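You operate a simulated robot arm through the tools that you are given. There is no shell and no other tool.

You run a simulated robot arm. Do the job below in one go: nothing can be reset, and whatever is moved stays where it is left.

Task
Put things in order on the top of the side table. At the end: the pestle stands where the blue dotted pot stood; the blue dotted pot from the top of the side table stands on top of the red book; the blue vase stands where the pestle stood; the brown walnut from the top of the side table is on the grey pewter plate; whatever was shut is shut again. Leave all else as you found it, and nothing knocked over.

Only the result counts: the job must be done as asked and must still hold three seconds after the hand-in. Knocking over, shifting, dropping, spilling or breaking anything else fails it.

Robot
A 7-joint arm with a two-finger parallel gripper, fixed in place. Base frame: the origin is at the foot of the arm, x ahead of it, y to its left, z up; the work surface is at about z = 800. Readings come in mm, rad, newtons and seconds.
With the tool pointing down near the work surface it reaches from about 100 to 660 mm from the base axis. Its first joint turns from -1.152 to 1.152 rad. Payload 1.57 kg.
The TCP is the grasp point between the finger pads, 30 mm short of the fingertips. In the tool frame z runs along the fingers and y along their closing line. The gripper opens to 80 mm. The fingers are 17 mm wide and 12 mm thick; the gripper's body (40 by 82 mm) begins 80 mm behind the TCP.
Orientation is that of the tool frame in the base frame, as [roll, pitch, yaw] about the fixed x, y, z axes, in that order (R = Rz(yaw) Ry(pitch) Rx(roll)). With the fingers straight down and closing along the base's y, the tool's x points along the base's -x, its y along +y and its z along -z.

Tools
- The arm moves only by the tool jog_arm. Its argument "commands" is one flat list of numbers, 7 for each row, row after row: the shift along the base's x, y, z in mm, then the turn, a rotation vector about the base's x, y, z in rad, then the opening, from 0 (shut) to 1 (fully open). In form: [tx, ty, tz, rx, ry, rz, hand, tx, ty, tz, rx, ry, rz, hand, ...]. A call has 1 to 20 rows; each row is the pose to reach, as a shift and turn from the pose commanded when the call began. Rows are played at 5 a second. More than 50 mm and 0.15 rad between two rows, or a gripper value outside its range, and nothing of the call is played. A pose out of reach is approached as far as the arm can. The call stops where the force on the tool passes 40 N (or 10 N more than at its start, if that is more) or the arm is blocked; 0.2 s more then pass. The fingers move at their own pace (about 72 mm/s each) and stop on an object; they squeeze with about 21 N. The grip force told is the motor's: it shows also when the fingers shut on nothing. Time passes only in rows, and 0.2 s behind the last, so rows that repeat a pose let the fingers close. It gives the time, the measured TCP pose, the force on the tool (base axes), the opening and the grip force at its end, in the units of the frame above (readings bear some noise), with the torque about the TCP (base axes, N m) and any sound that the robot's microphone picked up, and new pictures: "pictures" is both (left out), scene, wrist or none.
- Cameras (640 x 400 px; columns grow to the right, rows downward): "scene" is fixed at [66, 444.1, 1416.9]; the picture's right is [-0.65, -0.76, 0.00], its down [-0.48, 0.41, -0.78] and it looks along [0.59, -0.51, -0.63] (base axes); focal length 320 px, centre (320, 200). "wrist" rides on the gripper at [72, -7, -122] in the tool frame; the picture's right is [0.09, 1.00, 0.00], its down [-0.84, 0.08, -0.54] and it looks along [-0.54, 0.05, 0.84] (tool axes); focal length 238 px, centre (320, 200). There is no depth. A picture from a camera that has moved, and an enlarged one, comes with that camera's place and axes in the base frame and with its lens.
- zoom(camera, box): a new picture of the part [left, top, right, bottom] of that camera's present view, enlarged. The clock stands still meanwhile.
- finish_job(): hands the job in; it is judged then, once.

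Places have to be worked out from the pictures, the camera data and where the tool is seen. Open the gripper and draw the arm clear of the work before you hand the job in, unless the task says otherwise.

The tools are called after ">>>" by a JSON object that holds its "method" and its "body". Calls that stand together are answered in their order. jog_arm: Moves the arm, as the interface text tells. Its arguments: {"type":"object","properties":{"commands":{"type":"array","items":{"type":"number"}},"pictures":{"type":"string","enum":["both","scene","wrist","none"]}},"required":["commands"]} The other tools are called the same way: zoom (camera, box) takes an enlarged picture of a part of a camera's view; finish_job () hands the job in.

At the start:

```text
time_s: 0.0
position: [439.4, 158.5, 1069.1]
orientation: [-3.141, -0.002, -3.142]
contact_force: [0.5, 0.2, -0.2]
wrist_torque: [0.01, 0.01, 0.01]
finger_gap: 79.9
gripper_force: 0.0
```

scene: 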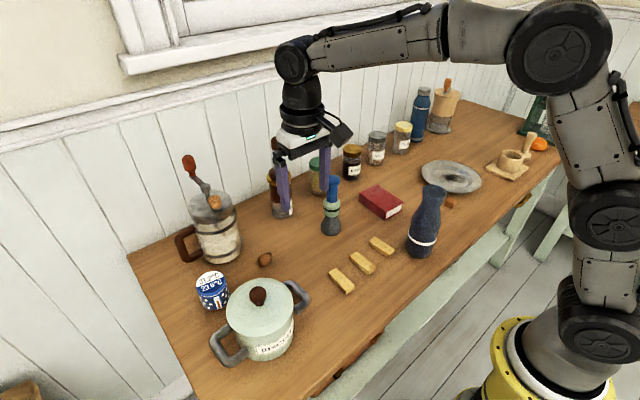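
wrist: 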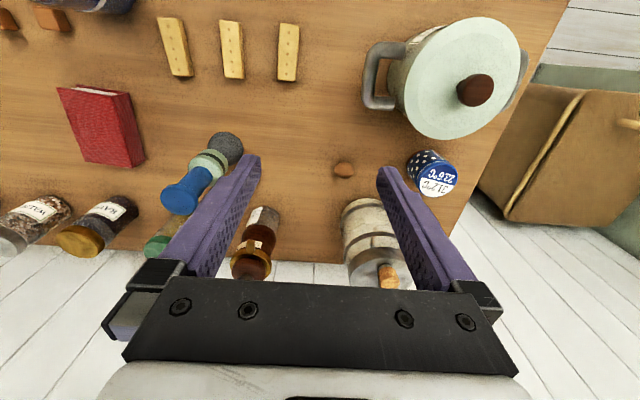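

I see the table with the pot, the pestle (blue with a grey head), a navy vase, a red book and a pewter plate. I take enlarged views to identify things before moving.

>>> {"method": "zoom", "body": {"camera": "scene", "box": [130, 140, 330, 380]}}

>>> {"method": "zoom", "body": {"camera": "scene", "box": [300, 140, 500, 300]}}

>>> {"method": "zoom", "body": {"camera": "scene", "box": [390, 70, 590, 230]}}

>>> {"method": "zoom", "body": {"camera": "wrist", "box": [320, 0, 640, 240]}}

>>> {"method": "zoom", "body": {"camera": "wrist", "box": [0, 0, 320, 300]}}

```text
1.67 times, centred on (230, 260) of scene
camera zoom: at [66.0, 444.1, 1416.9], right [-0.65, -0.76, 0.0], down [-0.48, 0.41, -0.78], along [0.59, -0.51, -0.63], focal length 534 px, centre (470, 100)
```

zoom: 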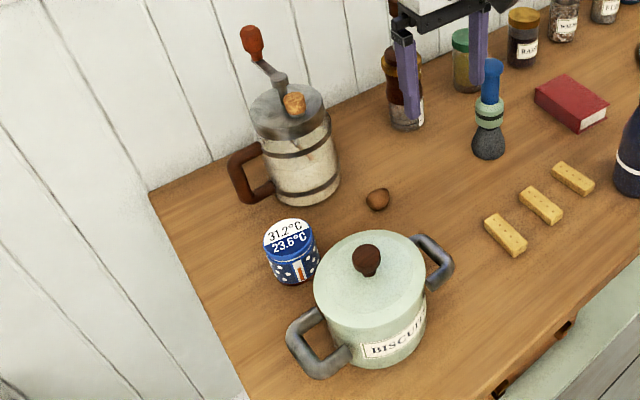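

```text
2.50 times, centred on (400, 220) of scene
camera zoom: at [66.0, 444.1, 1416.9], right [-0.65, -0.76, 0.0], down [-0.48, 0.41, -0.78], along [0.59, -0.51, -0.63], focal length 800 px, centre (120, 150)
```

zoom: 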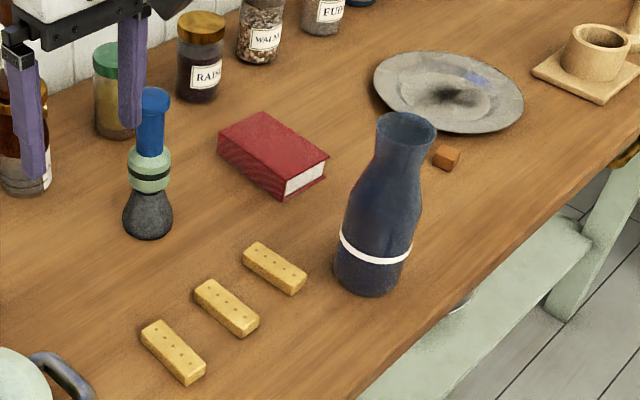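

```text
2.50 times, centred on (490, 150) of scene
camera zoom: at [66.0, 444.1, 1416.9], right [-0.65, -0.76, 0.0], down [-0.48, 0.41, -0.78], along [0.59, -0.51, -0.63], focal length 800 px, centre (-105, 325)
```

zoom: 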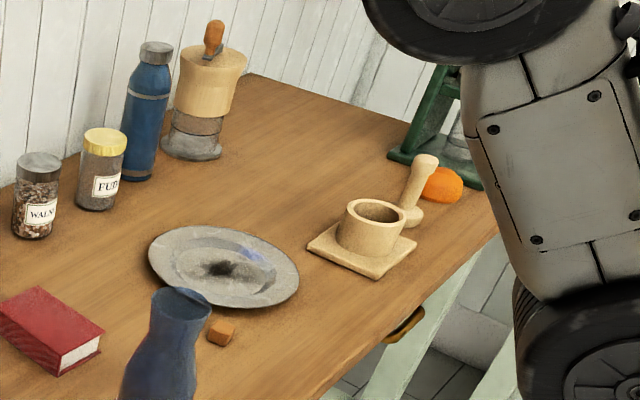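

```text
1.67 times, centred on (480, 120) of wrist
camera zoom: at [367.3, 151.4, 1190.6], right [-0.09, 1.0, 0.0], down [0.84, 0.08, 0.54], along [0.54, 0.05, -0.84], focal length 397 px, centre (53, 333)
```

zoom: 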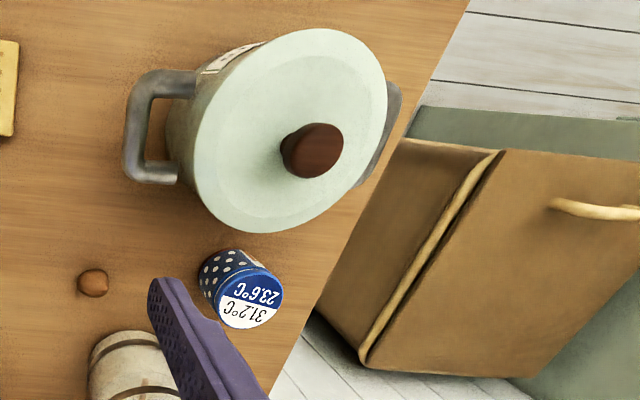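

```text
1.33 times, centred on (160, 150) of wrist
camera zoom: at [367.3, 151.4, 1190.6], right [-0.09, 1.0, 0.0], down [0.84, 0.08, 0.54], along [0.54, 0.05, -0.84], focal length 318 px, centre (533, 267)
```

zoom: 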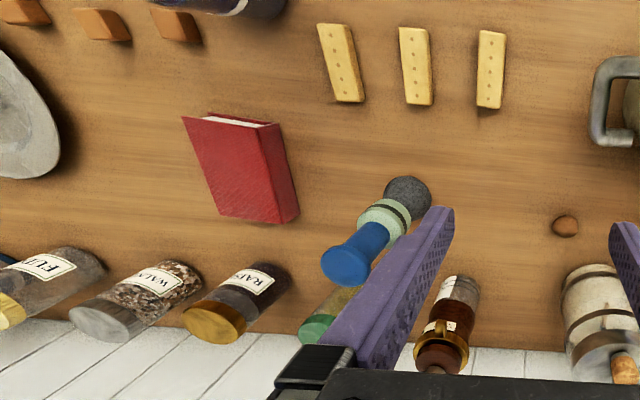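

The beige tool next to the mortar and the blue/mint/grey thing both need a closer look to tell which is the pestle.

>>> {"method": "zoom", "body": {"camera": "scene", "box": [480, 110, 570, 200]}}

>>> {"method": "zoom", "body": {"camera": "scene", "box": [300, 160, 370, 250]}}

>>> {"method": "zoom", "body": {"camera": "scene", "box": [190, 240, 280, 320]}}

>>> {"method": "zoom", "body": {"camera": "scene", "box": [400, 150, 500, 220]}}

```text
4.44 times, centred on (525, 155) of scene
camera zoom: at [66.0, 444.1, 1416.9], right [-0.65, -0.76, 0.0], down [-0.48, 0.41, -0.78], along [0.59, -0.51, -0.63], focal length 1423 px, centre (-591, 400)
```

zoom: 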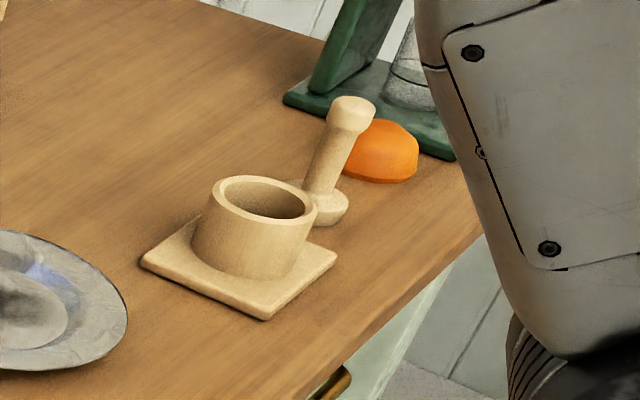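

```text
4.44 times, centred on (335, 205) of scene
camera zoom: at [66.0, 444.1, 1416.9], right [-0.65, -0.76, 0.0], down [-0.48, 0.41, -0.78], along [0.59, -0.51, -0.63], focal length 1423 px, centre (253, 178)
```

zoom: 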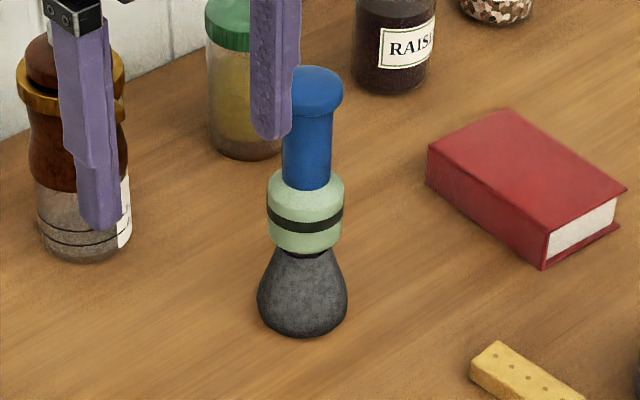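

```text
5.00 times, centred on (235, 280) of scene
camera zoom: at [66.0, 444.1, 1416.9], right [-0.65, -0.76, 0.0], down [-0.48, 0.41, -0.78], along [0.59, -0.51, -0.63], focal length 1601 px, centre (745, -200)
```

zoom: 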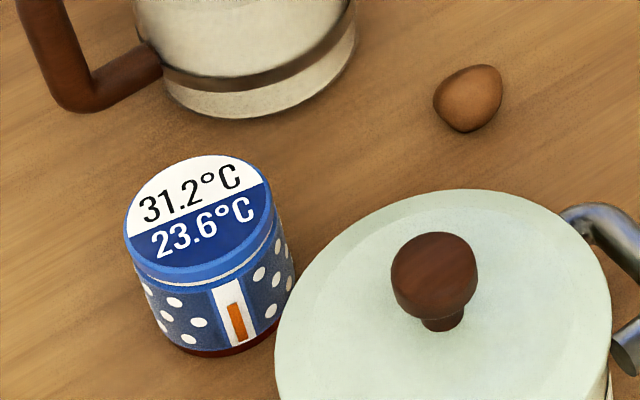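

```text
5.71 times, centred on (450, 185) of scene
camera zoom: at [66.0, 444.1, 1416.9], right [-0.65, -0.76, 0.0], down [-0.48, 0.41, -0.78], along [0.59, -0.51, -0.63], focal length 1830 px, centre (-423, 286)
```

zoom: 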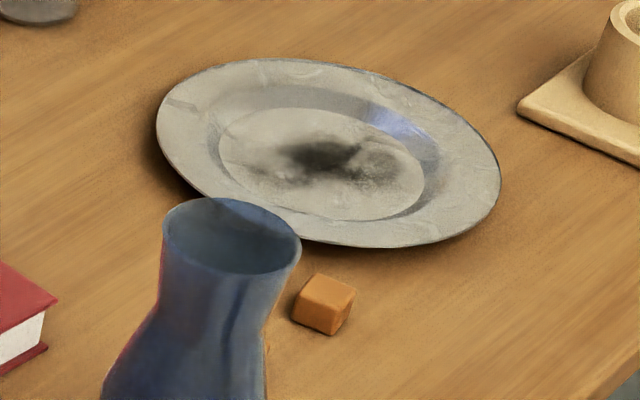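

The blue/mint/grey thing is within reach, about (523, 6). The beige tool beside the mortar works out at about (348, -799), beyond the stated reach. Before deciding which one is the pestle, I raise the arm and swing the wrist camera that way.

>>> {"method": "jog_arm", "body": {"commands": [0, 0, 45, 0, 0, 0, 1, 0, 0, 80, 0, 0, 0, 1, -16, -43, 80, 0, 0, -0.085, 1, -32, -86, 80, 0, 0, -0.17, 1, -48, -129, 80, 0, 0, -0.255, 1, -64, -172, 80, 0, 0, -0.34, 1, -80, -215, 80, 0, 0, -0.425, 1, -96, -258, 80, 0, 0, -0.51, 1, -112, -301, 80, 0, 0, -0.595, 1, -128, -344, 80, 0, 0, -0.68, 1, -144, -387, 80, 0, 0, -0.765, 1, -160, -430, 80, 0, 0, -0.85, 1, -176, -473, 80, 0, 0, -0.935, 1, -192, -516, 80, 0, 0, -1.02, 1, -208, -559, 80, 0, 0, -1.1, 1], "pictures": "both"}}

```text
time_s: 3.2
position: [232.0, -400.0, 1147.8]
orientation: [3.141, 0.0, 2.04]
contact_force: [-1.1, 0.0, -0.5]
wrist_torque: [0.01, 0.02, 0.0]
finger_gap: 80.0
gripper_force: 0.0
camera wrist: at [193.0, -340.6, 1270.1], right [0.85, 0.53, 0.0], down [0.45, -0.71, 0.54], along [0.29, -0.46, -0.84], focal length 238 px, centre (320, 200)
```

scene: 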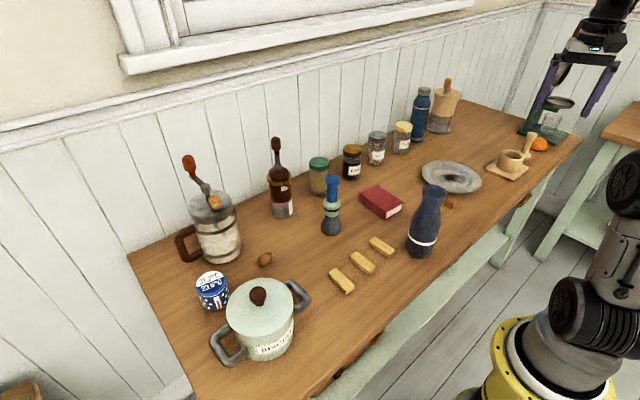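
wrist: 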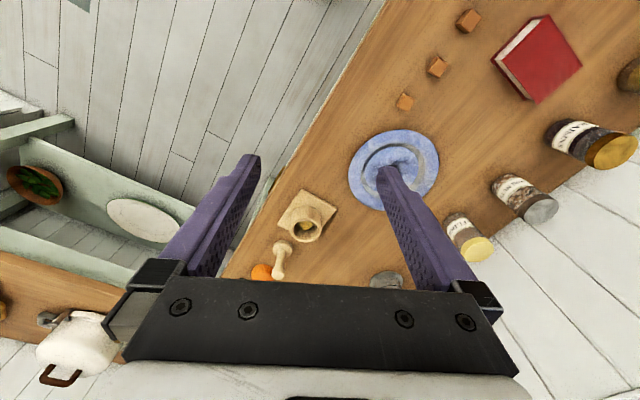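

I can now see the beige mortar and the tool beside it. I zoom in on them and on the rest of this side.

>>> {"method": "zoom", "body": {"camera": "wrist", "box": [230, 170, 380, 290]}}

>>> {"method": "zoom", "body": {"camera": "wrist", "box": [0, 90, 200, 390]}}

>>> {"method": "zoom", "body": {"camera": "scene", "box": [480, 80, 640, 200]}}

>>> {"method": "zoom", "body": {"camera": "scene", "box": [290, 150, 390, 250]}}

```text
3.33 times, centred on (305, 230) of wrist
camera zoom: at [193.0, -340.6, 1270.1], right [0.85, 0.53, 0.0], down [0.45, -0.71, 0.54], along [0.29, -0.46, -0.84], focal length 794 px, centre (370, 100)
```

zoom: 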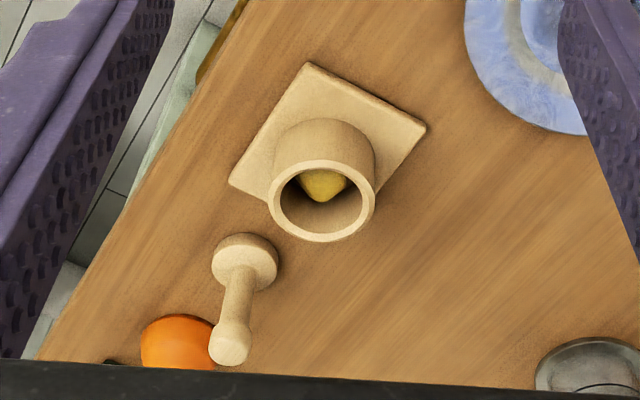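

```text
1.33 times, centred on (100, 240) of wrist
camera zoom: at [193.0, -340.6, 1270.1], right [0.85, 0.53, 0.0], down [0.45, -0.71, 0.54], along [0.29, -0.46, -0.84], focal length 318 px, centre (613, 147)
```

zoom: 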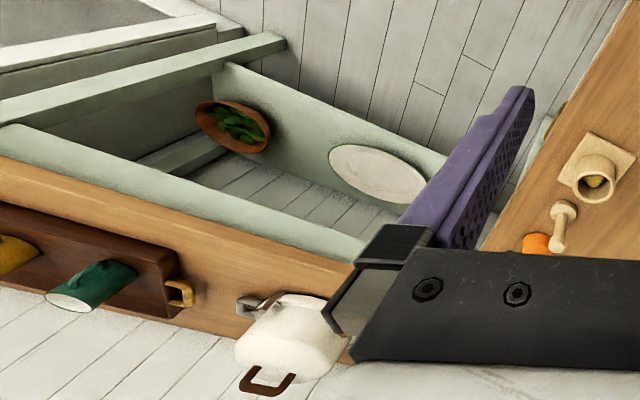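

```text
3.33 times, centred on (560, 140) of scene
camera zoom: at [66.0, 444.1, 1416.9], right [-0.65, -0.76, 0.0], down [-0.48, 0.41, -0.78], along [0.59, -0.51, -0.63], focal length 1067 px, centre (-480, 400)
```

zoom: 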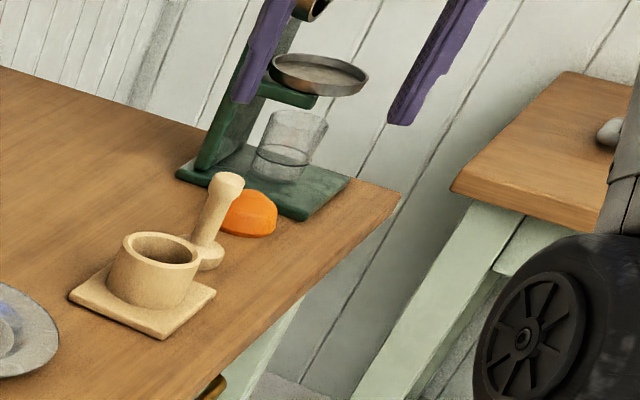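

```text
4.00 times, centred on (340, 200) of scene
camera zoom: at [66.0, 444.1, 1416.9], right [-0.65, -0.76, 0.0], down [-0.48, 0.41, -0.78], along [0.59, -0.51, -0.63], focal length 1281 px, centre (240, 200)
```

zoom: 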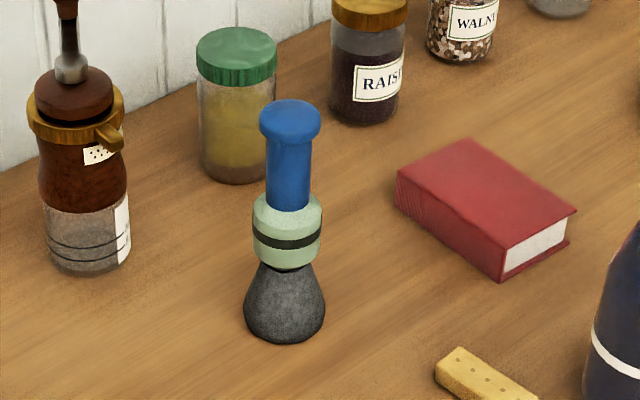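

The beige tool is at about (352, -785), 857 mm out and past the arm's reach, so it looks like scenery. I swing back to look closely at the blue/mint/grey object, which stands within reach.

>>> {"method": "jog_arm", "body": {"commands": [17, 38, -4, 0, 0, 0.11, 1, 34, 76, -8, 0, 0, 0.22, 1, 51, 114, -12, 0, 0, 0.33, 1, 68, 152, -16, 0, 0, 0.44, 1, 85, 190, -20, 0, 0, 0.55, 1, 102, 228, -24, 0, 0, 0.66, 1, 119, 266, -28, 0, 0, 0.77, 1, 136, 304, -32, 0, 0, 0.88, 1, 153, 342, -36, 0, 0, 0.99, 1, 170, 380, -38, 0, 0, 1.1, 1, 180, 410, -70, 0, 0, 1.1, 1], "pictures": "both"}}

```text
time_s: 5.6
position: [412.2, 11.0, 1082.3]
orientation: [-3.142, 0.002, 3.141]
contact_force: [0.5, 0.9, -0.8]
wrist_torque: [0.0, -0.04, -0.02]
finger_gap: 80.2
gripper_force: 0.0
camera wrist: at [340.6, 4.2, 1204.1], right [-0.09, 1.0, 0.0], down [0.84, 0.08, 0.54], along [0.54, 0.05, -0.84], focal length 238 px, centre (320, 200)
```

scene: 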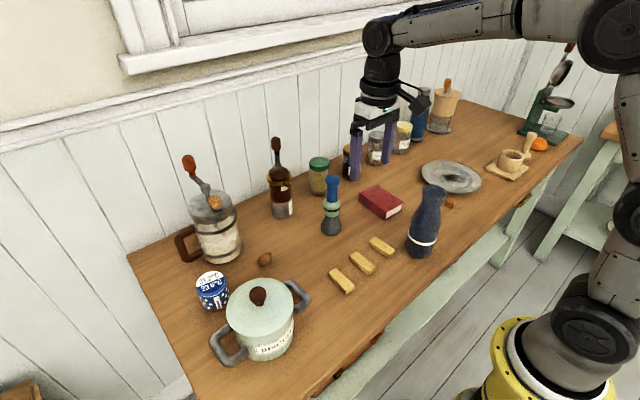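
wrist: 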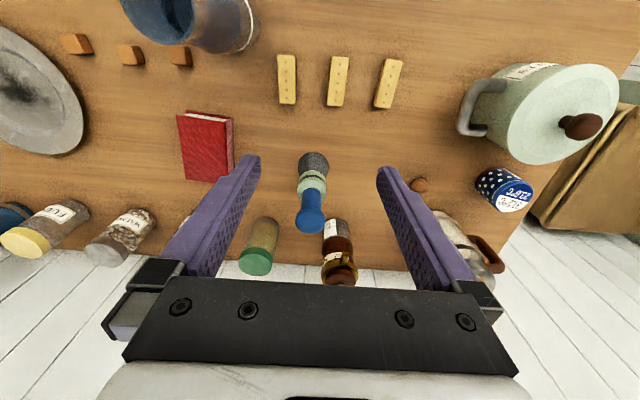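

>>> {"method": "zoom", "body": {"camera": "wrist", "box": [260, 130, 380, 240]}}

>>> {"method": "zoom", "body": {"camera": "wrist", "box": [100, 0, 280, 200]}}

>>> {"method": "zoom", "body": {"camera": "wrist", "box": [400, 50, 640, 250]}}

```text
3.64 times, centred on (320, 185) of wrist
camera zoom: at [340.6, 4.2, 1204.1], right [-0.09, 1.0, 0.0], down [0.84, 0.08, 0.54], along [0.54, 0.05, -0.84], focal length 867 px, centre (320, 254)
```

zoom: 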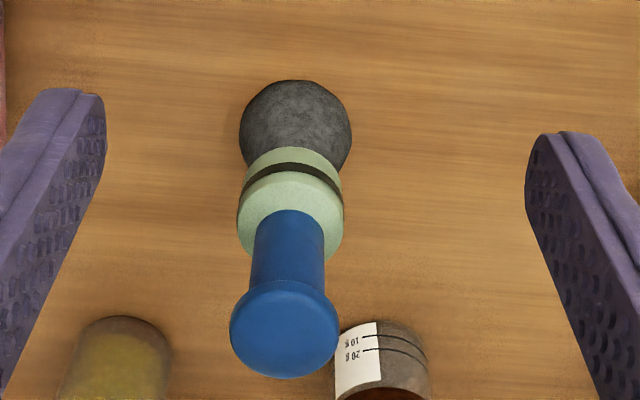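

```text
2.00 times, centred on (190, 100) of wrist
camera zoom: at [340.6, 4.2, 1204.1], right [-0.09, 1.0, 0.0], down [0.84, 0.08, 0.54], along [0.54, 0.05, -0.84], focal length 477 px, centre (580, 400)
```

zoom: 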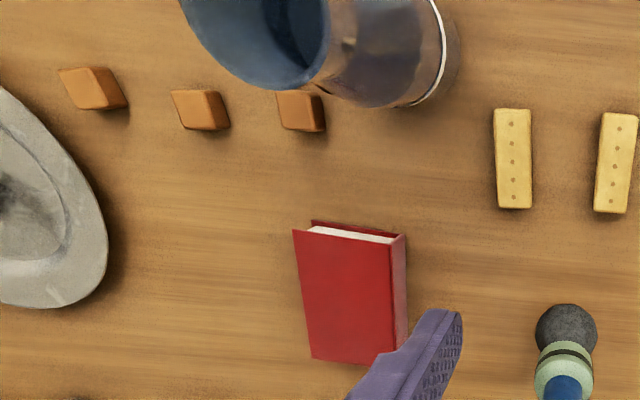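

```text
2.00 times, centred on (520, 150) of wrist
camera zoom: at [340.6, 4.2, 1204.1], right [-0.09, 1.0, 0.0], down [0.84, 0.08, 0.54], along [0.54, 0.05, -0.84], focal length 477 px, centre (-80, 300)
```

zoom: 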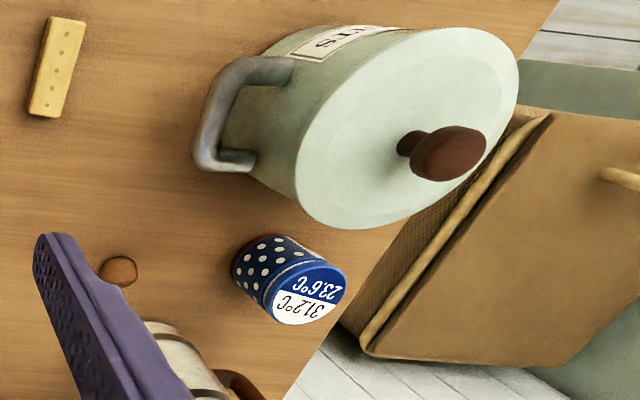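

The head looks like grey stone, with a mint collar and a blue handle, and it stands freely in reach, so I take it as the pestle. My estimates: pestle (519, 7), pot (523, 348) with its top at about 863, book centre (501, -171), vase (325, -105), walnut (546, 207). Next I go over to the pot for a closer measurement.

>>> {"method": "jog_arm", "body": {"commands": [4, 42, 0, 0, 0, 0, 1, 8, 84, 0, 0, 0, 0, 1, 12, 126, 0, 0, 0, 0, 1, 16, 168, 0, 0, 0, 0, 1, 20, 210, 0, 0, 0, 0, 1, 24, 252, 0, 0, 0, 0, 1, 28, 295, 0, 0, 0, 0, 1, 31, 337, 0, 0, 0, 0, 1, 31, 337, -40, 0, 0, 0, 1, 31, 337, -62, 0, 0, 0, 1], "pictures": "both"}}

```text
time_s: 7.8
position: [441.3, 346.8, 1014.9]
orientation: [3.14, 0.0, -3.141]
contact_force: [1.0, -1.0, -0.1]
wrist_torque: [-0.01, -0.04, 0.03]
finger_gap: 79.9
gripper_force: 0.0
camera wrist: at [369.2, 339.4, 1137.6], right [-0.09, 1.0, 0.0], down [0.84, 0.08, 0.54], along [0.54, 0.05, -0.84], focal length 238 px, centre (320, 200)
```

scene: 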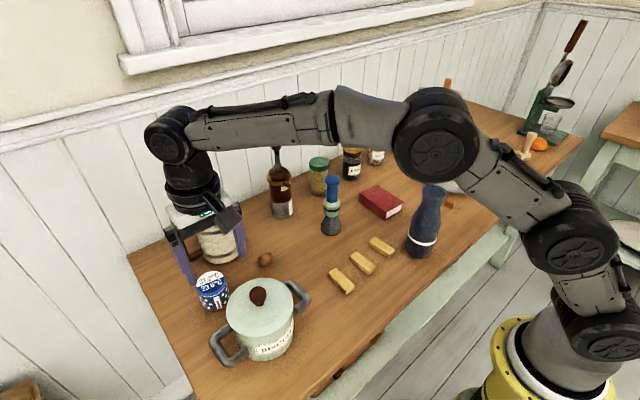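
wrist: 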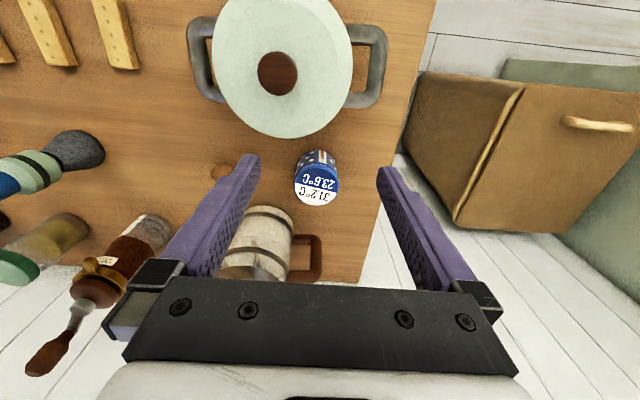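

The wrist camera now looks at the pot near the picture centre. I zoom in to measure its axis and rim.

>>> {"method": "zoom", "body": {"camera": "wrist", "box": [260, 130, 380, 220]}}

>>> {"method": "zoom", "body": {"camera": "scene", "box": [180, 250, 260, 320]}}

```text
4.44 times, centred on (320, 175) of wrist
camera zoom: at [369.2, 339.4, 1137.6], right [-0.09, 1.0, 0.0], down [0.84, 0.08, 0.54], along [0.54, 0.05, -0.84], focal length 1059 px, centre (320, 311)
```

zoom: 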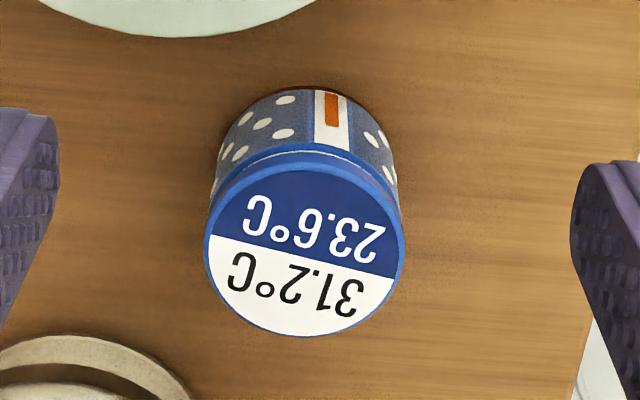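

```text
5.71 times, centred on (220, 285) of scene
camera zoom: at [66.0, 444.1, 1416.9], right [-0.65, -0.76, 0.0], down [-0.48, 0.41, -0.78], along [0.59, -0.51, -0.63], focal length 1830 px, centre (891, -286)
```

zoom: 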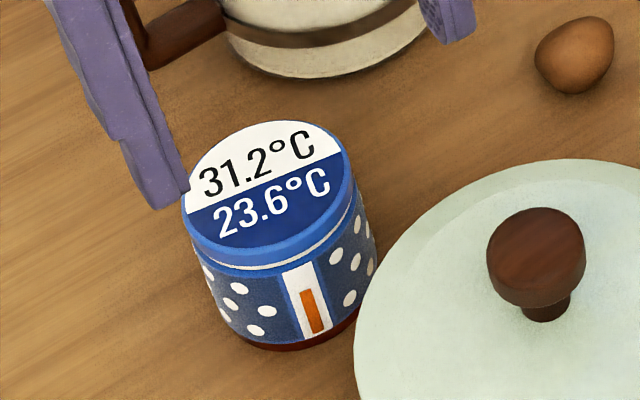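

The pot's top centre is at about (521.6, 348.7, 863) and it is about 59 mm wide. I move straight above it, stop just above the lid and check alignment.

>>> {"method": "jog_arm", "body": {"commands": [40, 1, 0, 0, 0, 0, 1, 79.5, 2, 0, 0, 0, 0, 1, 79.5, 2, -40, 0, 0, 0, 1, 79.5, 2, -80, 0, 0, 0, 1, 79.5, 2, -110, 0, 0, 0, 1, 79.5, 2, -110, 0, 0, 0, 1], "pictures": "both"}}

```text
time_s: 9.2
position: [521.0, 348.7, 905.0]
orientation: [3.141, 0.001, -3.141]
contact_force: [0.5, 0.3, -0.4]
wrist_torque: [-0.01, -0.01, 0.0]
finger_gap: 80.0
gripper_force: 0.0
camera wrist: at [448.8, 341.6, 1028.4], right [-0.09, 1.0, 0.0], down [0.84, 0.08, 0.54], along [0.54, 0.05, -0.84], focal length 238 px, centre (320, 200)
```

scene: 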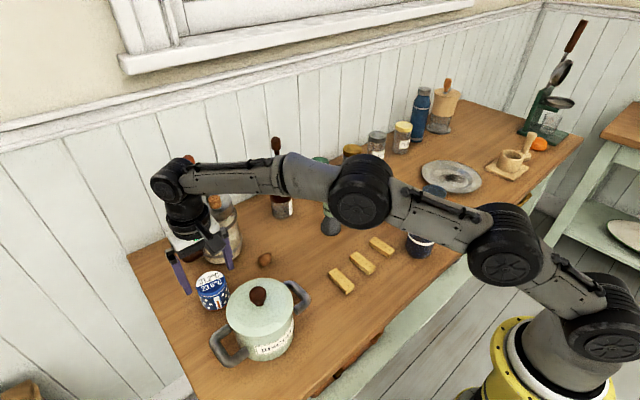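
wrist: 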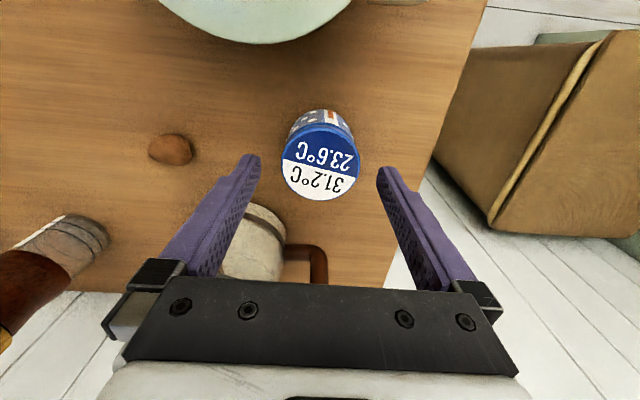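

The pot is centred under the gripper at about (521, 348). I go down to z of about 838 and close on it.

>>> {"method": "jog_arm", "body": {"commands": [0, 0, -35, 0, 0, 0, 1, 0, 0, -66, 0, 0, 0, 1, 0, 0, -66, 0, 0, 0, 1, 0, 0, -66, 0, 0, 0, 0, 0, 0, -66, 0, 0, 0, 0, 0, 0, -66, 0, 0, 0, 0], "pictures": "both"}}

```text
time_s: 10.6
position: [520.8, 348.0, 840.6]
orientation: [-3.141, -0.001, -3.141]
contact_force: [0.5, 0.5, 0.5]
wrist_torque: [0.05, -0.04, 0.0]
finger_gap: 59.2
gripper_force: 20.4
camera wrist: at [450.2, 341.3, 962.8], right [-0.09, 1.0, 0.0], down [0.84, 0.08, 0.54], along [0.54, 0.05, -0.84], focal length 238 px, centre (320, 200)
```

scene: 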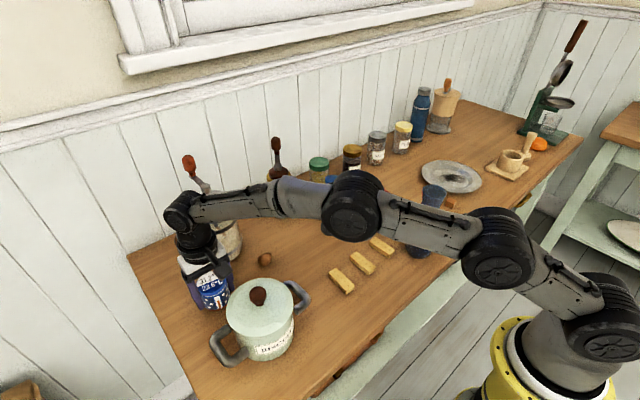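
wrist: 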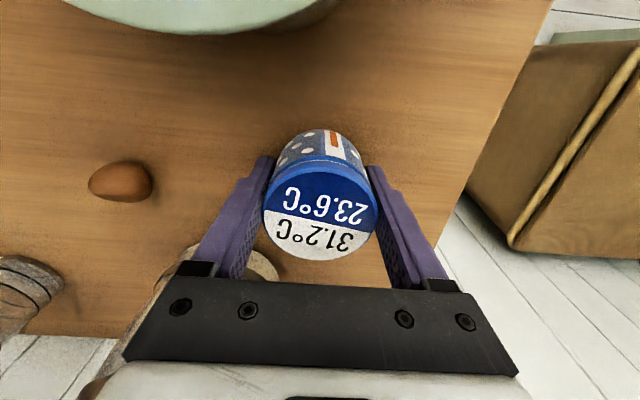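

I hold the pot with a gap of 59 mm; it stood at about (521, 348). I lift it and carry it around the pestle at a safe height to above the red book, centre about (502, -170) with its top at about z = 836.

>>> {"method": "jog_arm", "body": {"commands": [0, 0, 30, 0, 0, 0, 0, 0, 0, 64, 0, 0, 0, 0, -5, -45, 85, 0, 0, 0, 0, -10, -90, 105, 0, 0, 0, 0, -15, -130, 130, 0, 0, 0, 0, -25, -170, 150, 0, 0, 0, 0, -45, -205, 175, 0, 0, 0, 0, -65, -240, 200, 0, 0, 0, 0, -85, -280, 215, 0, 0, 0, 0, -100, -325, 219, 0, 0, 0, 0, -100, -372, 219, 0, 0, 0, 0, -100, -420, 219, 0, 0, 0, 0, -85, -465, 219, 0, 0, 0, 0, -65, -500, 205, 0, 0, 0, 0, -45, -518.5, 180, 0, 0, 0, 0, -20, -518.5, 160, 0, 0, 0, 0, -20, -518.5, 160, 0, 0, 0, 0], "pictures": "both"}}

```text
time_s: 14.2
position: [501.0, -173.1, 1000.7]
orientation: [3.141, 0.0, -3.142]
contact_force: [0.2, 0.0, -1.7]
wrist_torque: [-0.02, -0.01, -0.02]
finger_gap: 59.2
gripper_force: 21.0
camera wrist: at [428.8, -180.7, 1122.9], right [-0.09, 1.0, 0.0], down [0.84, 0.08, 0.54], along [0.54, 0.05, -0.84], focal length 238 px, centre (320, 200)
```

scene: 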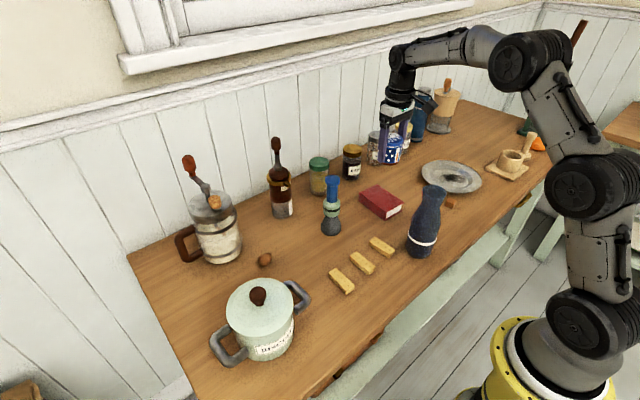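
wrist: 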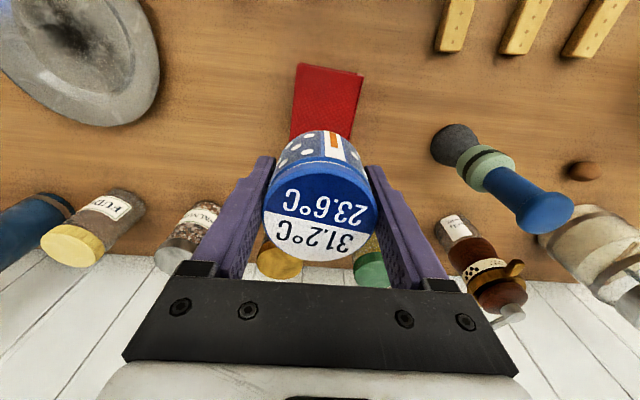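

The pot is over the book, whose near corners measure (446, -204) and (449, -134). That puts its centre at about (502, -170.5), so I descend to about 12 mm above the book and check.

>>> {"method": "jog_arm", "body": {"commands": [0.5, 1.5, -40, 0, 0, 0, 0, 0.5, 1.5, -80, 0, 0, 0, 0, 0.5, 1.5, -112, 0, 0, 0, 0, 0.5, 1.5, -112, 0, 0, 0, 0], "pictures": "both"}}

>>> {"method": "zoom", "body": {"camera": "scene", "box": [340, 150, 440, 230]}}

```text
time_s: 15.2
position: [503.6, -168.8, 888.6]
orientation: [3.141, 0.0, 3.14]
contact_force: [-0.4, 0.1, -2.7]
wrist_torque: [-0.04, -0.05, -0.03]
finger_gap: 58.9
gripper_force: 21.2
camera wrist: at [431.7, -175.3, 1010.6], right [-0.09, 1.0, 0.0], down [0.84, 0.08, 0.54], along [0.54, 0.05, -0.84], focal length 238 px, centre (320, 200)
```

scene: 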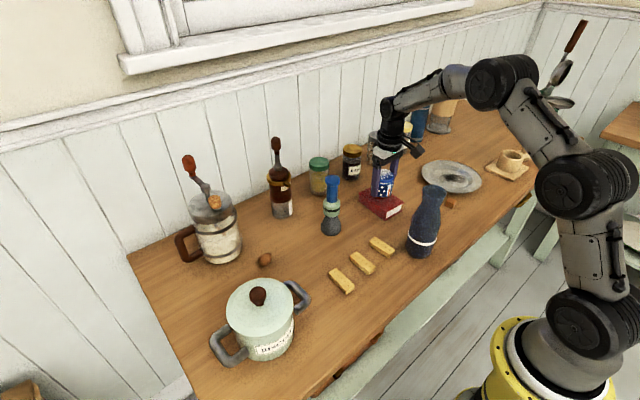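
wrist: 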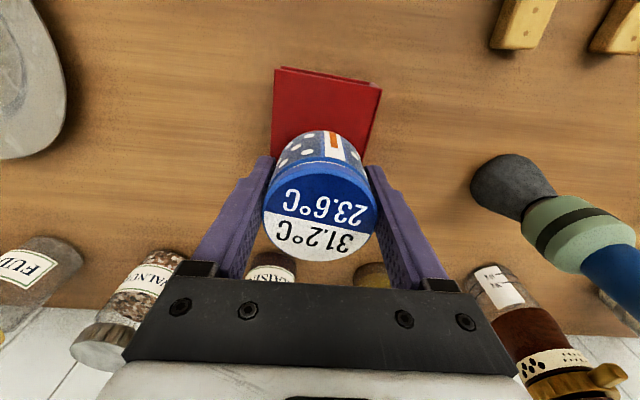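

```text
5.00 times, centred on (390, 190) of scene
camera zoom: at [66.1, 444.1, 1416.9], right [-0.65, -0.76, 0.0], down [-0.48, 0.41, -0.78], along [0.59, -0.51, -0.63], focal length 1601 px, centre (-30, 250)
```

zoom: 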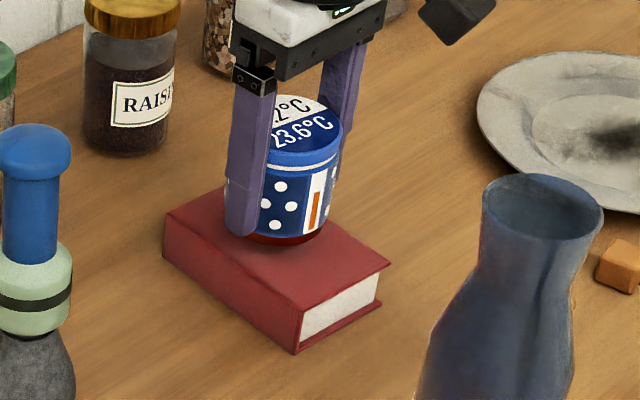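

The pot sits centred over the book about 12 mm up. I lower it gently in small steps, watching the force.

>>> {"method": "jog_arm", "body": {"commands": [-1, 0, -4, 0, 0, 0, 0, -1, 0, -7, 0, 0, 0, 0, -1, 0, -9, 0, 0, 0, 0, -1, 0, -9, 0, 0, 0, 0], "pictures": "none"}}

>>> {"method": "zoom", "body": {"camera": "scene", "box": [360, 170, 420, 220]}}

```text
time_s: 16.2
position: [502.9, -167.4, 879.5]
orientation: [-3.141, 0.0, -3.141]
contact_force: [-0.5, 0.2, -1.8]
wrist_torque: [0.01, 0.02, -0.04]
finger_gap: 59.0
gripper_force: 20.7
```

```text
8.00 times, centred on (390, 195) of scene
camera zoom: at [66.1, 444.1, 1416.9], right [-0.65, -0.76, 0.0], down [-0.48, 0.41, -0.78], along [0.59, -0.51, -0.63], focal length 2561 px, centre (-240, 240)
```

zoom: 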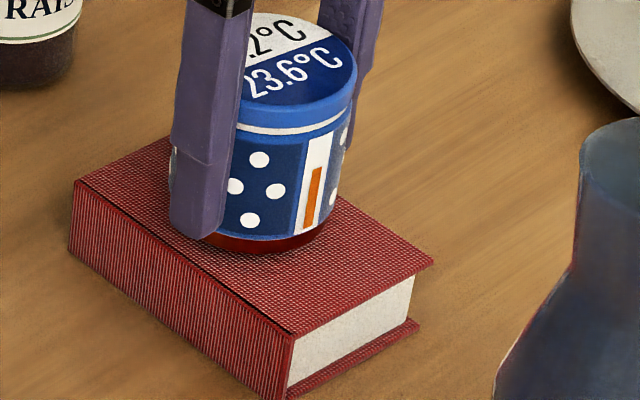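

No contact yet. I shift 2.5 mm toward the book's middle and keep lowering in 1–2 mm steps.

>>> {"method": "jog_arm", "body": {"commands": [-0.5, -2.5, 0, 0, 0, 0, 0, -0.5, -2.5, -1.5, 0, 0, 0, 0, -0.5, -2.5, -3, 0, 0, 0, 0, -0.5, -2.5, -3, 0, 0, 0, 0], "pictures": "none"}}

>>> {"method": "zoom", "body": {"camera": "scene", "box": [360, 170, 420, 220]}}

```text
time_s: 17.2
position: [501.7, -169.8, 877.6]
orientation: [3.141, 0.0, -3.142]
contact_force: [0.2, 0.3, -2.6]
wrist_torque: [-0.02, -0.01, 0.01]
finger_gap: 59.0
gripper_force: 20.6
```

```text
8.00 times, centred on (390, 195) of scene
camera zoom: at [66.1, 444.1, 1416.9], right [-0.65, -0.76, 0.0], down [-0.48, 0.41, -0.78], along [0.59, -0.51, -0.63], focal length 2561 px, centre (-240, 240)
```

zoom: 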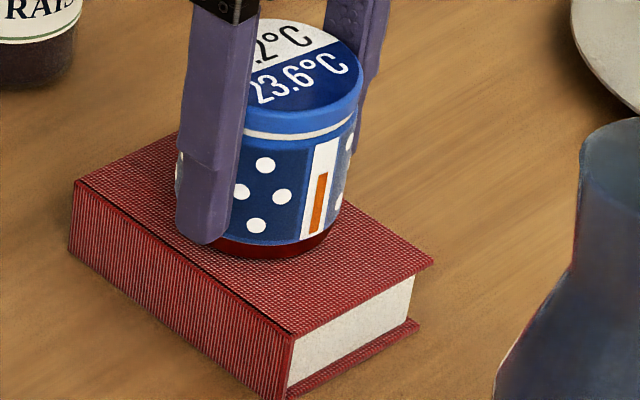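

The force still shows only the pot's weight, so it is not touching yet. I lower further in 1 mm steps.

>>> {"method": "jog_arm", "body": {"commands": [0, 0, -1, 0, 0, 0, 0, 0, 0, -2, 0, 0, 0, 0, 0, 0, -2, 0, 0, 0, 0], "pictures": "none"}}

```text
time_s: 18.0
position: [501.8, -171.7, 874.7]
orientation: [-3.141, -0.001, -3.141]
contact_force: [-0.6, 0.1, -2.0]
wrist_torque: [0.03, 0.01, 0.0]
finger_gap: 59.0
gripper_force: 20.3
```

>>> {"method": "jog_arm", "body": {"commands": [0, 0, -1, 0, 0, 0, 0, 0, 0, -2, 0, 0, 0, 0, 0, 0, -2, 0, 0, 0, 0], "pictures": "none"}}

>>> {"method": "zoom", "body": {"camera": "scene", "box": [360, 170, 420, 220]}}

```text
time_s: 18.8
position: [501.9, -170.4, 874.2]
orientation: [-3.14, 0.002, 3.141]
contact_force: [-6.1, -1.9, 13.6]
wrist_torque: [0.09, 0.42, 0.1]
finger_gap: 59.3
gripper_force: 20.8
```

```text
8.00 times, centred on (390, 195) of scene
camera zoom: at [65.7, 444.1, 1416.9], right [-0.65, -0.76, 0.0], down [-0.48, 0.41, -0.78], along [0.59, -0.51, -0.63], focal length 2561 px, centre (-240, 240)
```

zoom: 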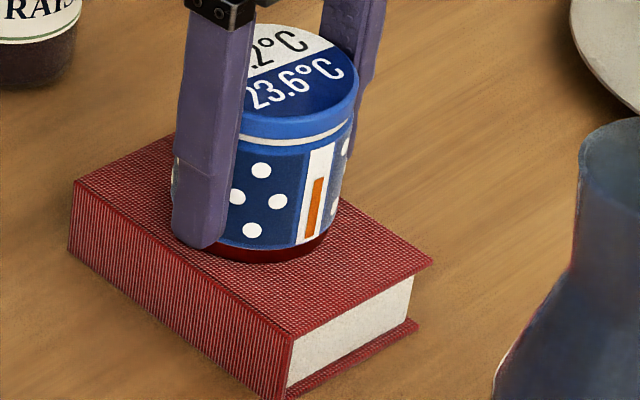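

Contact now shows about 14 N upward, so the pot rests on the book. I relieve the pressure by a millimetre, open, and rise straight up.

>>> {"method": "jog_arm", "body": {"commands": [0, 0, 1, 0, 0, 0, 0, 0, 0, 1, 0, 0, 0, 0.85, 0, 0, 1, 0, 0, 0, 1, 0, 0, 1, 0, 0, 0, 1, 0, 0, 20, 0, 0, 0, 1, 0, 0, 50, 0, 0, 0, 1, 0, 0, 90, 0, 0, 0, 1, 0, 0, 130, 0, 0, 0, 1], "pictures": "both"}}

>>> {"method": "zoom", "body": {"camera": "scene", "box": [340, 150, 440, 230]}}

```text
time_s: 20.6
position: [502.6, -171.5, 1004.4]
orientation: [-3.141, -0.002, -3.141]
contact_force: [1.0, 0.7, 0.1]
wrist_torque: [0.03, -0.03, 0.03]
finger_gap: 80.0
gripper_force: 0.1
camera wrist: at [430.7, -180.1, 1127.0], right [-0.09, 1.0, 0.0], down [0.84, 0.08, 0.54], along [0.54, 0.05, -0.84], focal length 238 px, centre (320, 200)
```

scene: 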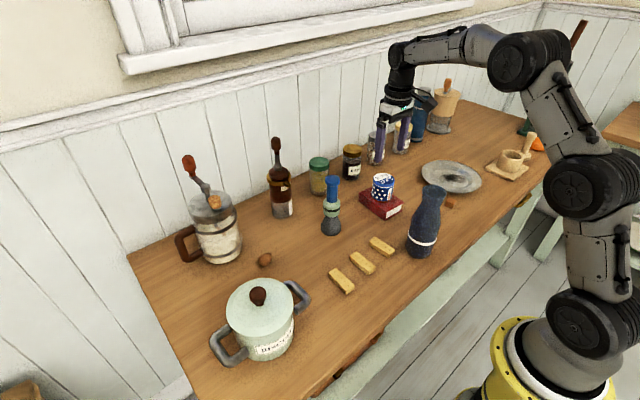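
wrist: 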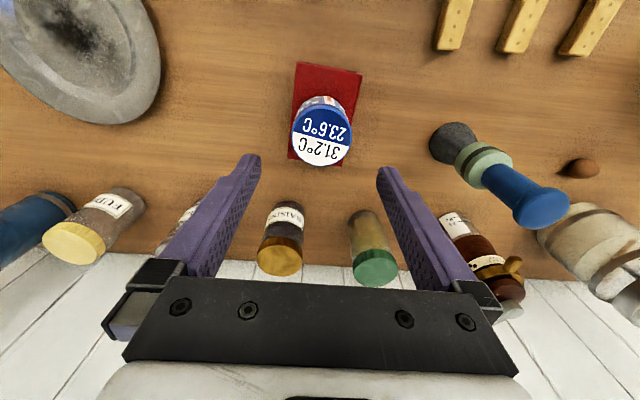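

```text
5.00 times, centred on (390, 190) of scene
camera zoom: at [66.0, 444.1, 1416.9], right [-0.65, -0.76, 0.0], down [-0.48, 0.41, -0.78], along [0.59, -0.51, -0.63], focal length 1601 px, centre (-30, 250)
```

zoom: 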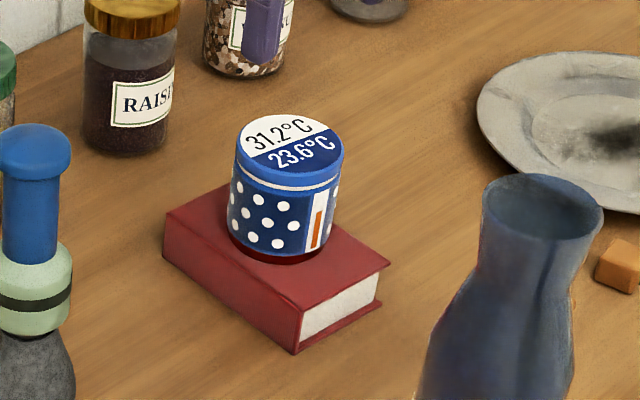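

The pot stands squarely on the book and the book hasn't moved. Next is the pestle: I move back to view it closely from above and toward the base.

>>> {"method": "jog_arm", "body": {"commands": [0, 0, 45, 0, 0, 0, 1, -15, 40, 55, 0, 0, 0, 1, -30, 80, 55, 0, 0, 0, 1, -45, 120, 55, 0, 0, 0, 1, -58, 155, 50, 0, 0, 0, 1, -65, 178, 40, 0, 0, 0, 1, -65, 178, 40, 0, 0, 0, 1], "pictures": "both"}}

>>> {"method": "zoom", "body": {"camera": "wrist", "box": [260, 100, 400, 240]}}

>>> {"method": "zoom", "body": {"camera": "scene", "box": [300, 165, 370, 245]}}

```text
time_s: 22.2
position: [434.1, 6.4, 1041.2]
orientation: [3.14, 0.0, -3.141]
contact_force: [0.6, -0.1, -0.3]
wrist_torque: [-0.03, 0.0, -0.02]
finger_gap: 80.0
gripper_force: 0.0
camera wrist: at [362.7, -1.7, 1163.9], right [-0.09, 1.0, 0.0], down [0.84, 0.08, 0.54], along [0.54, 0.05, -0.84], focal length 238 px, centre (320, 200)
```

scene: 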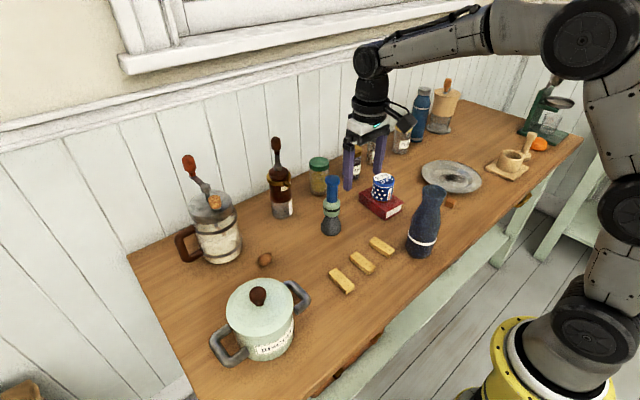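
wrist: 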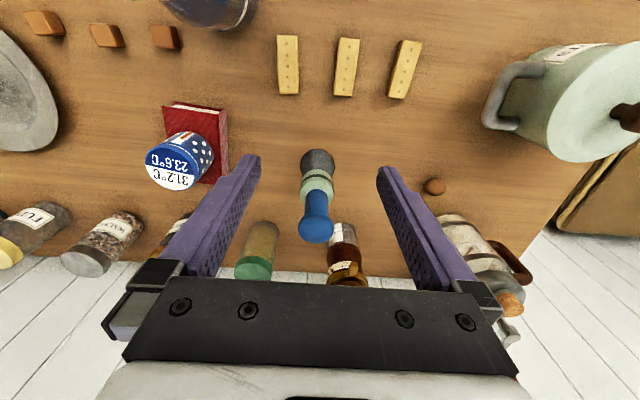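

```text
2.86 times, centred on (330, 170) of wrist
camera zoom: at [362.7, -1.7, 1163.9], right [-0.09, 1.0, 0.0], down [0.84, 0.08, 0.54], along [0.54, 0.05, -0.84], focal length 681 px, centre (291, 286)
```

zoom: 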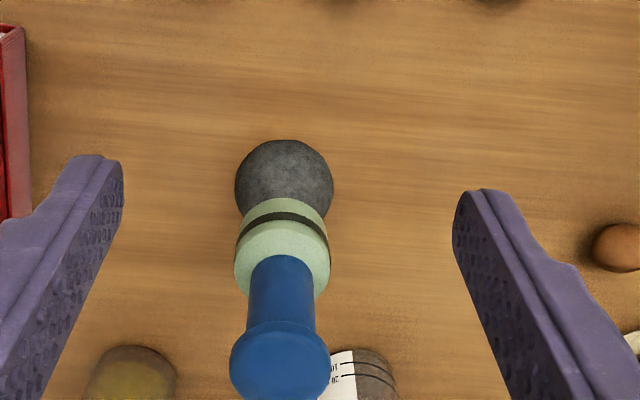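

```text
5.00 times, centred on (335, 205) of scene
camera zoom: at [66.0, 444.1, 1416.9], right [-0.65, -0.76, 0.0], down [-0.48, 0.41, -0.78], along [0.59, -0.51, -0.63], focal length 1601 px, centre (245, 175)
```

zoom: 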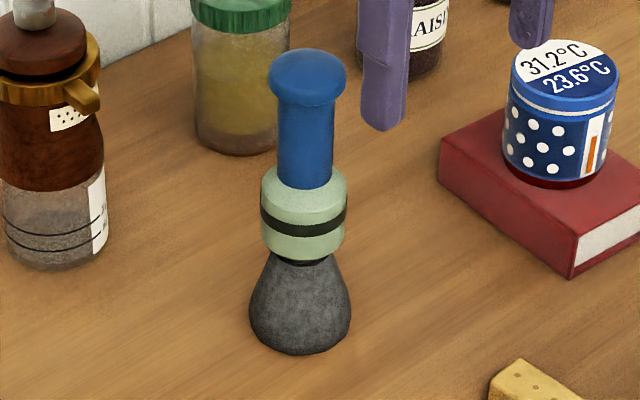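

The pestle's axis is at about (519, 9), with its top at about z = 975 and the mint collar at about 857–909. I centre over it and lower part-way to check alignment.

>>> {"method": "jog_arm", "body": {"commands": [42, 1, 0, 0, 0, 0, 1, 83, 2, 0, 0, 0, 0, 1, 83, 2, 0, 0, 0, 0, 1, 83, 2, -25, 0, 0, 0, 1, 83, 2, -25, 0, 0, 0, 1], "pictures": "both"}}

>>> {"method": "zoom", "body": {"camera": "wrist", "box": [230, 60, 410, 260]}}

>>> {"method": "zoom", "body": {"camera": "scene", "box": [290, 130, 390, 245]}}

```text
time_s: 23.4
position: [518.4, 9.2, 1016.2]
orientation: [3.14, 0.0, -3.14]
contact_force: [0.3, -0.9, -0.6]
wrist_torque: [0.0, -0.01, 0.01]
finger_gap: 80.1
gripper_force: 0.0
camera wrist: at [446.3, 1.1, 1138.7], right [-0.09, 1.0, 0.0], down [0.84, 0.08, 0.54], along [0.54, 0.05, -0.84], focal length 238 px, centre (320, 200)
```

scene: 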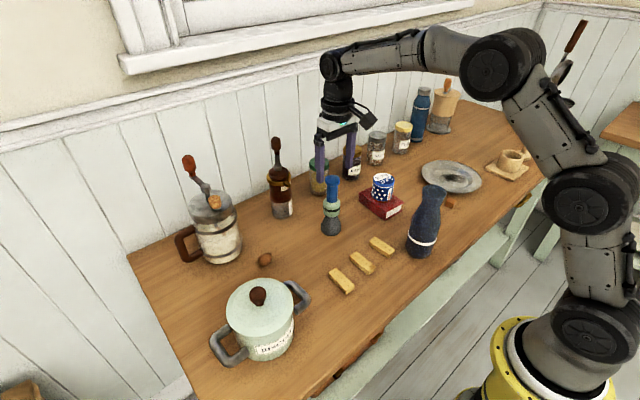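
wrist: 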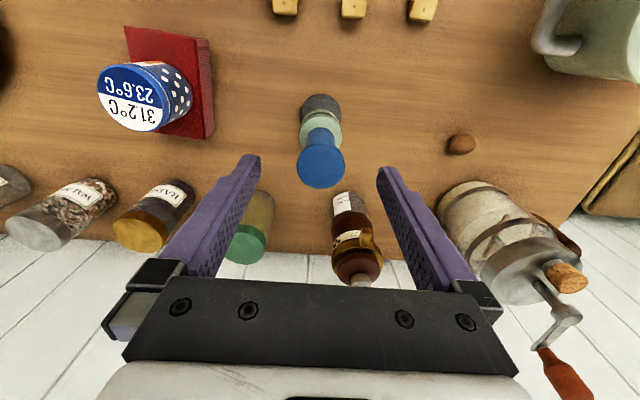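

```text
2.00 times, centred on (320, 160) of wrist
camera zoom: at [446.3, 1.1, 1138.7], right [-0.09, 1.0, 0.0], down [0.84, 0.08, 0.54], along [0.54, 0.05, -0.84], focal length 477 px, centre (320, 280)
```

zoom: 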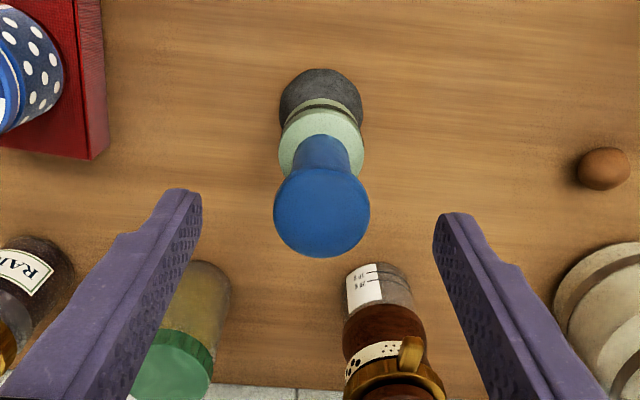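

```text
3.48 times, centred on (340, 188) of scene
camera zoom: at [66.0, 444.1, 1416.9], right [-0.65, -0.76, 0.0], down [-0.48, 0.41, -0.78], along [0.59, -0.51, -0.63], focal length 1114 px, centre (250, 244)
```

zoom: 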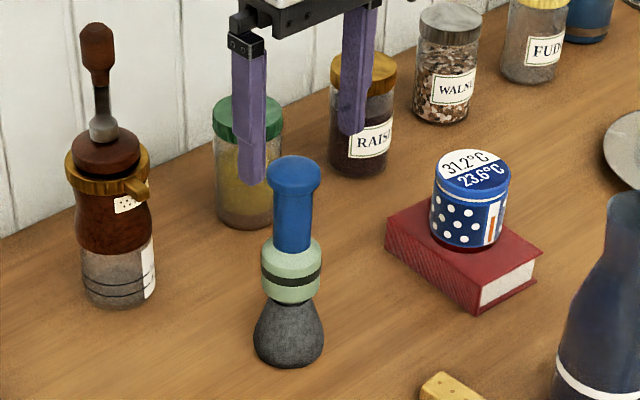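

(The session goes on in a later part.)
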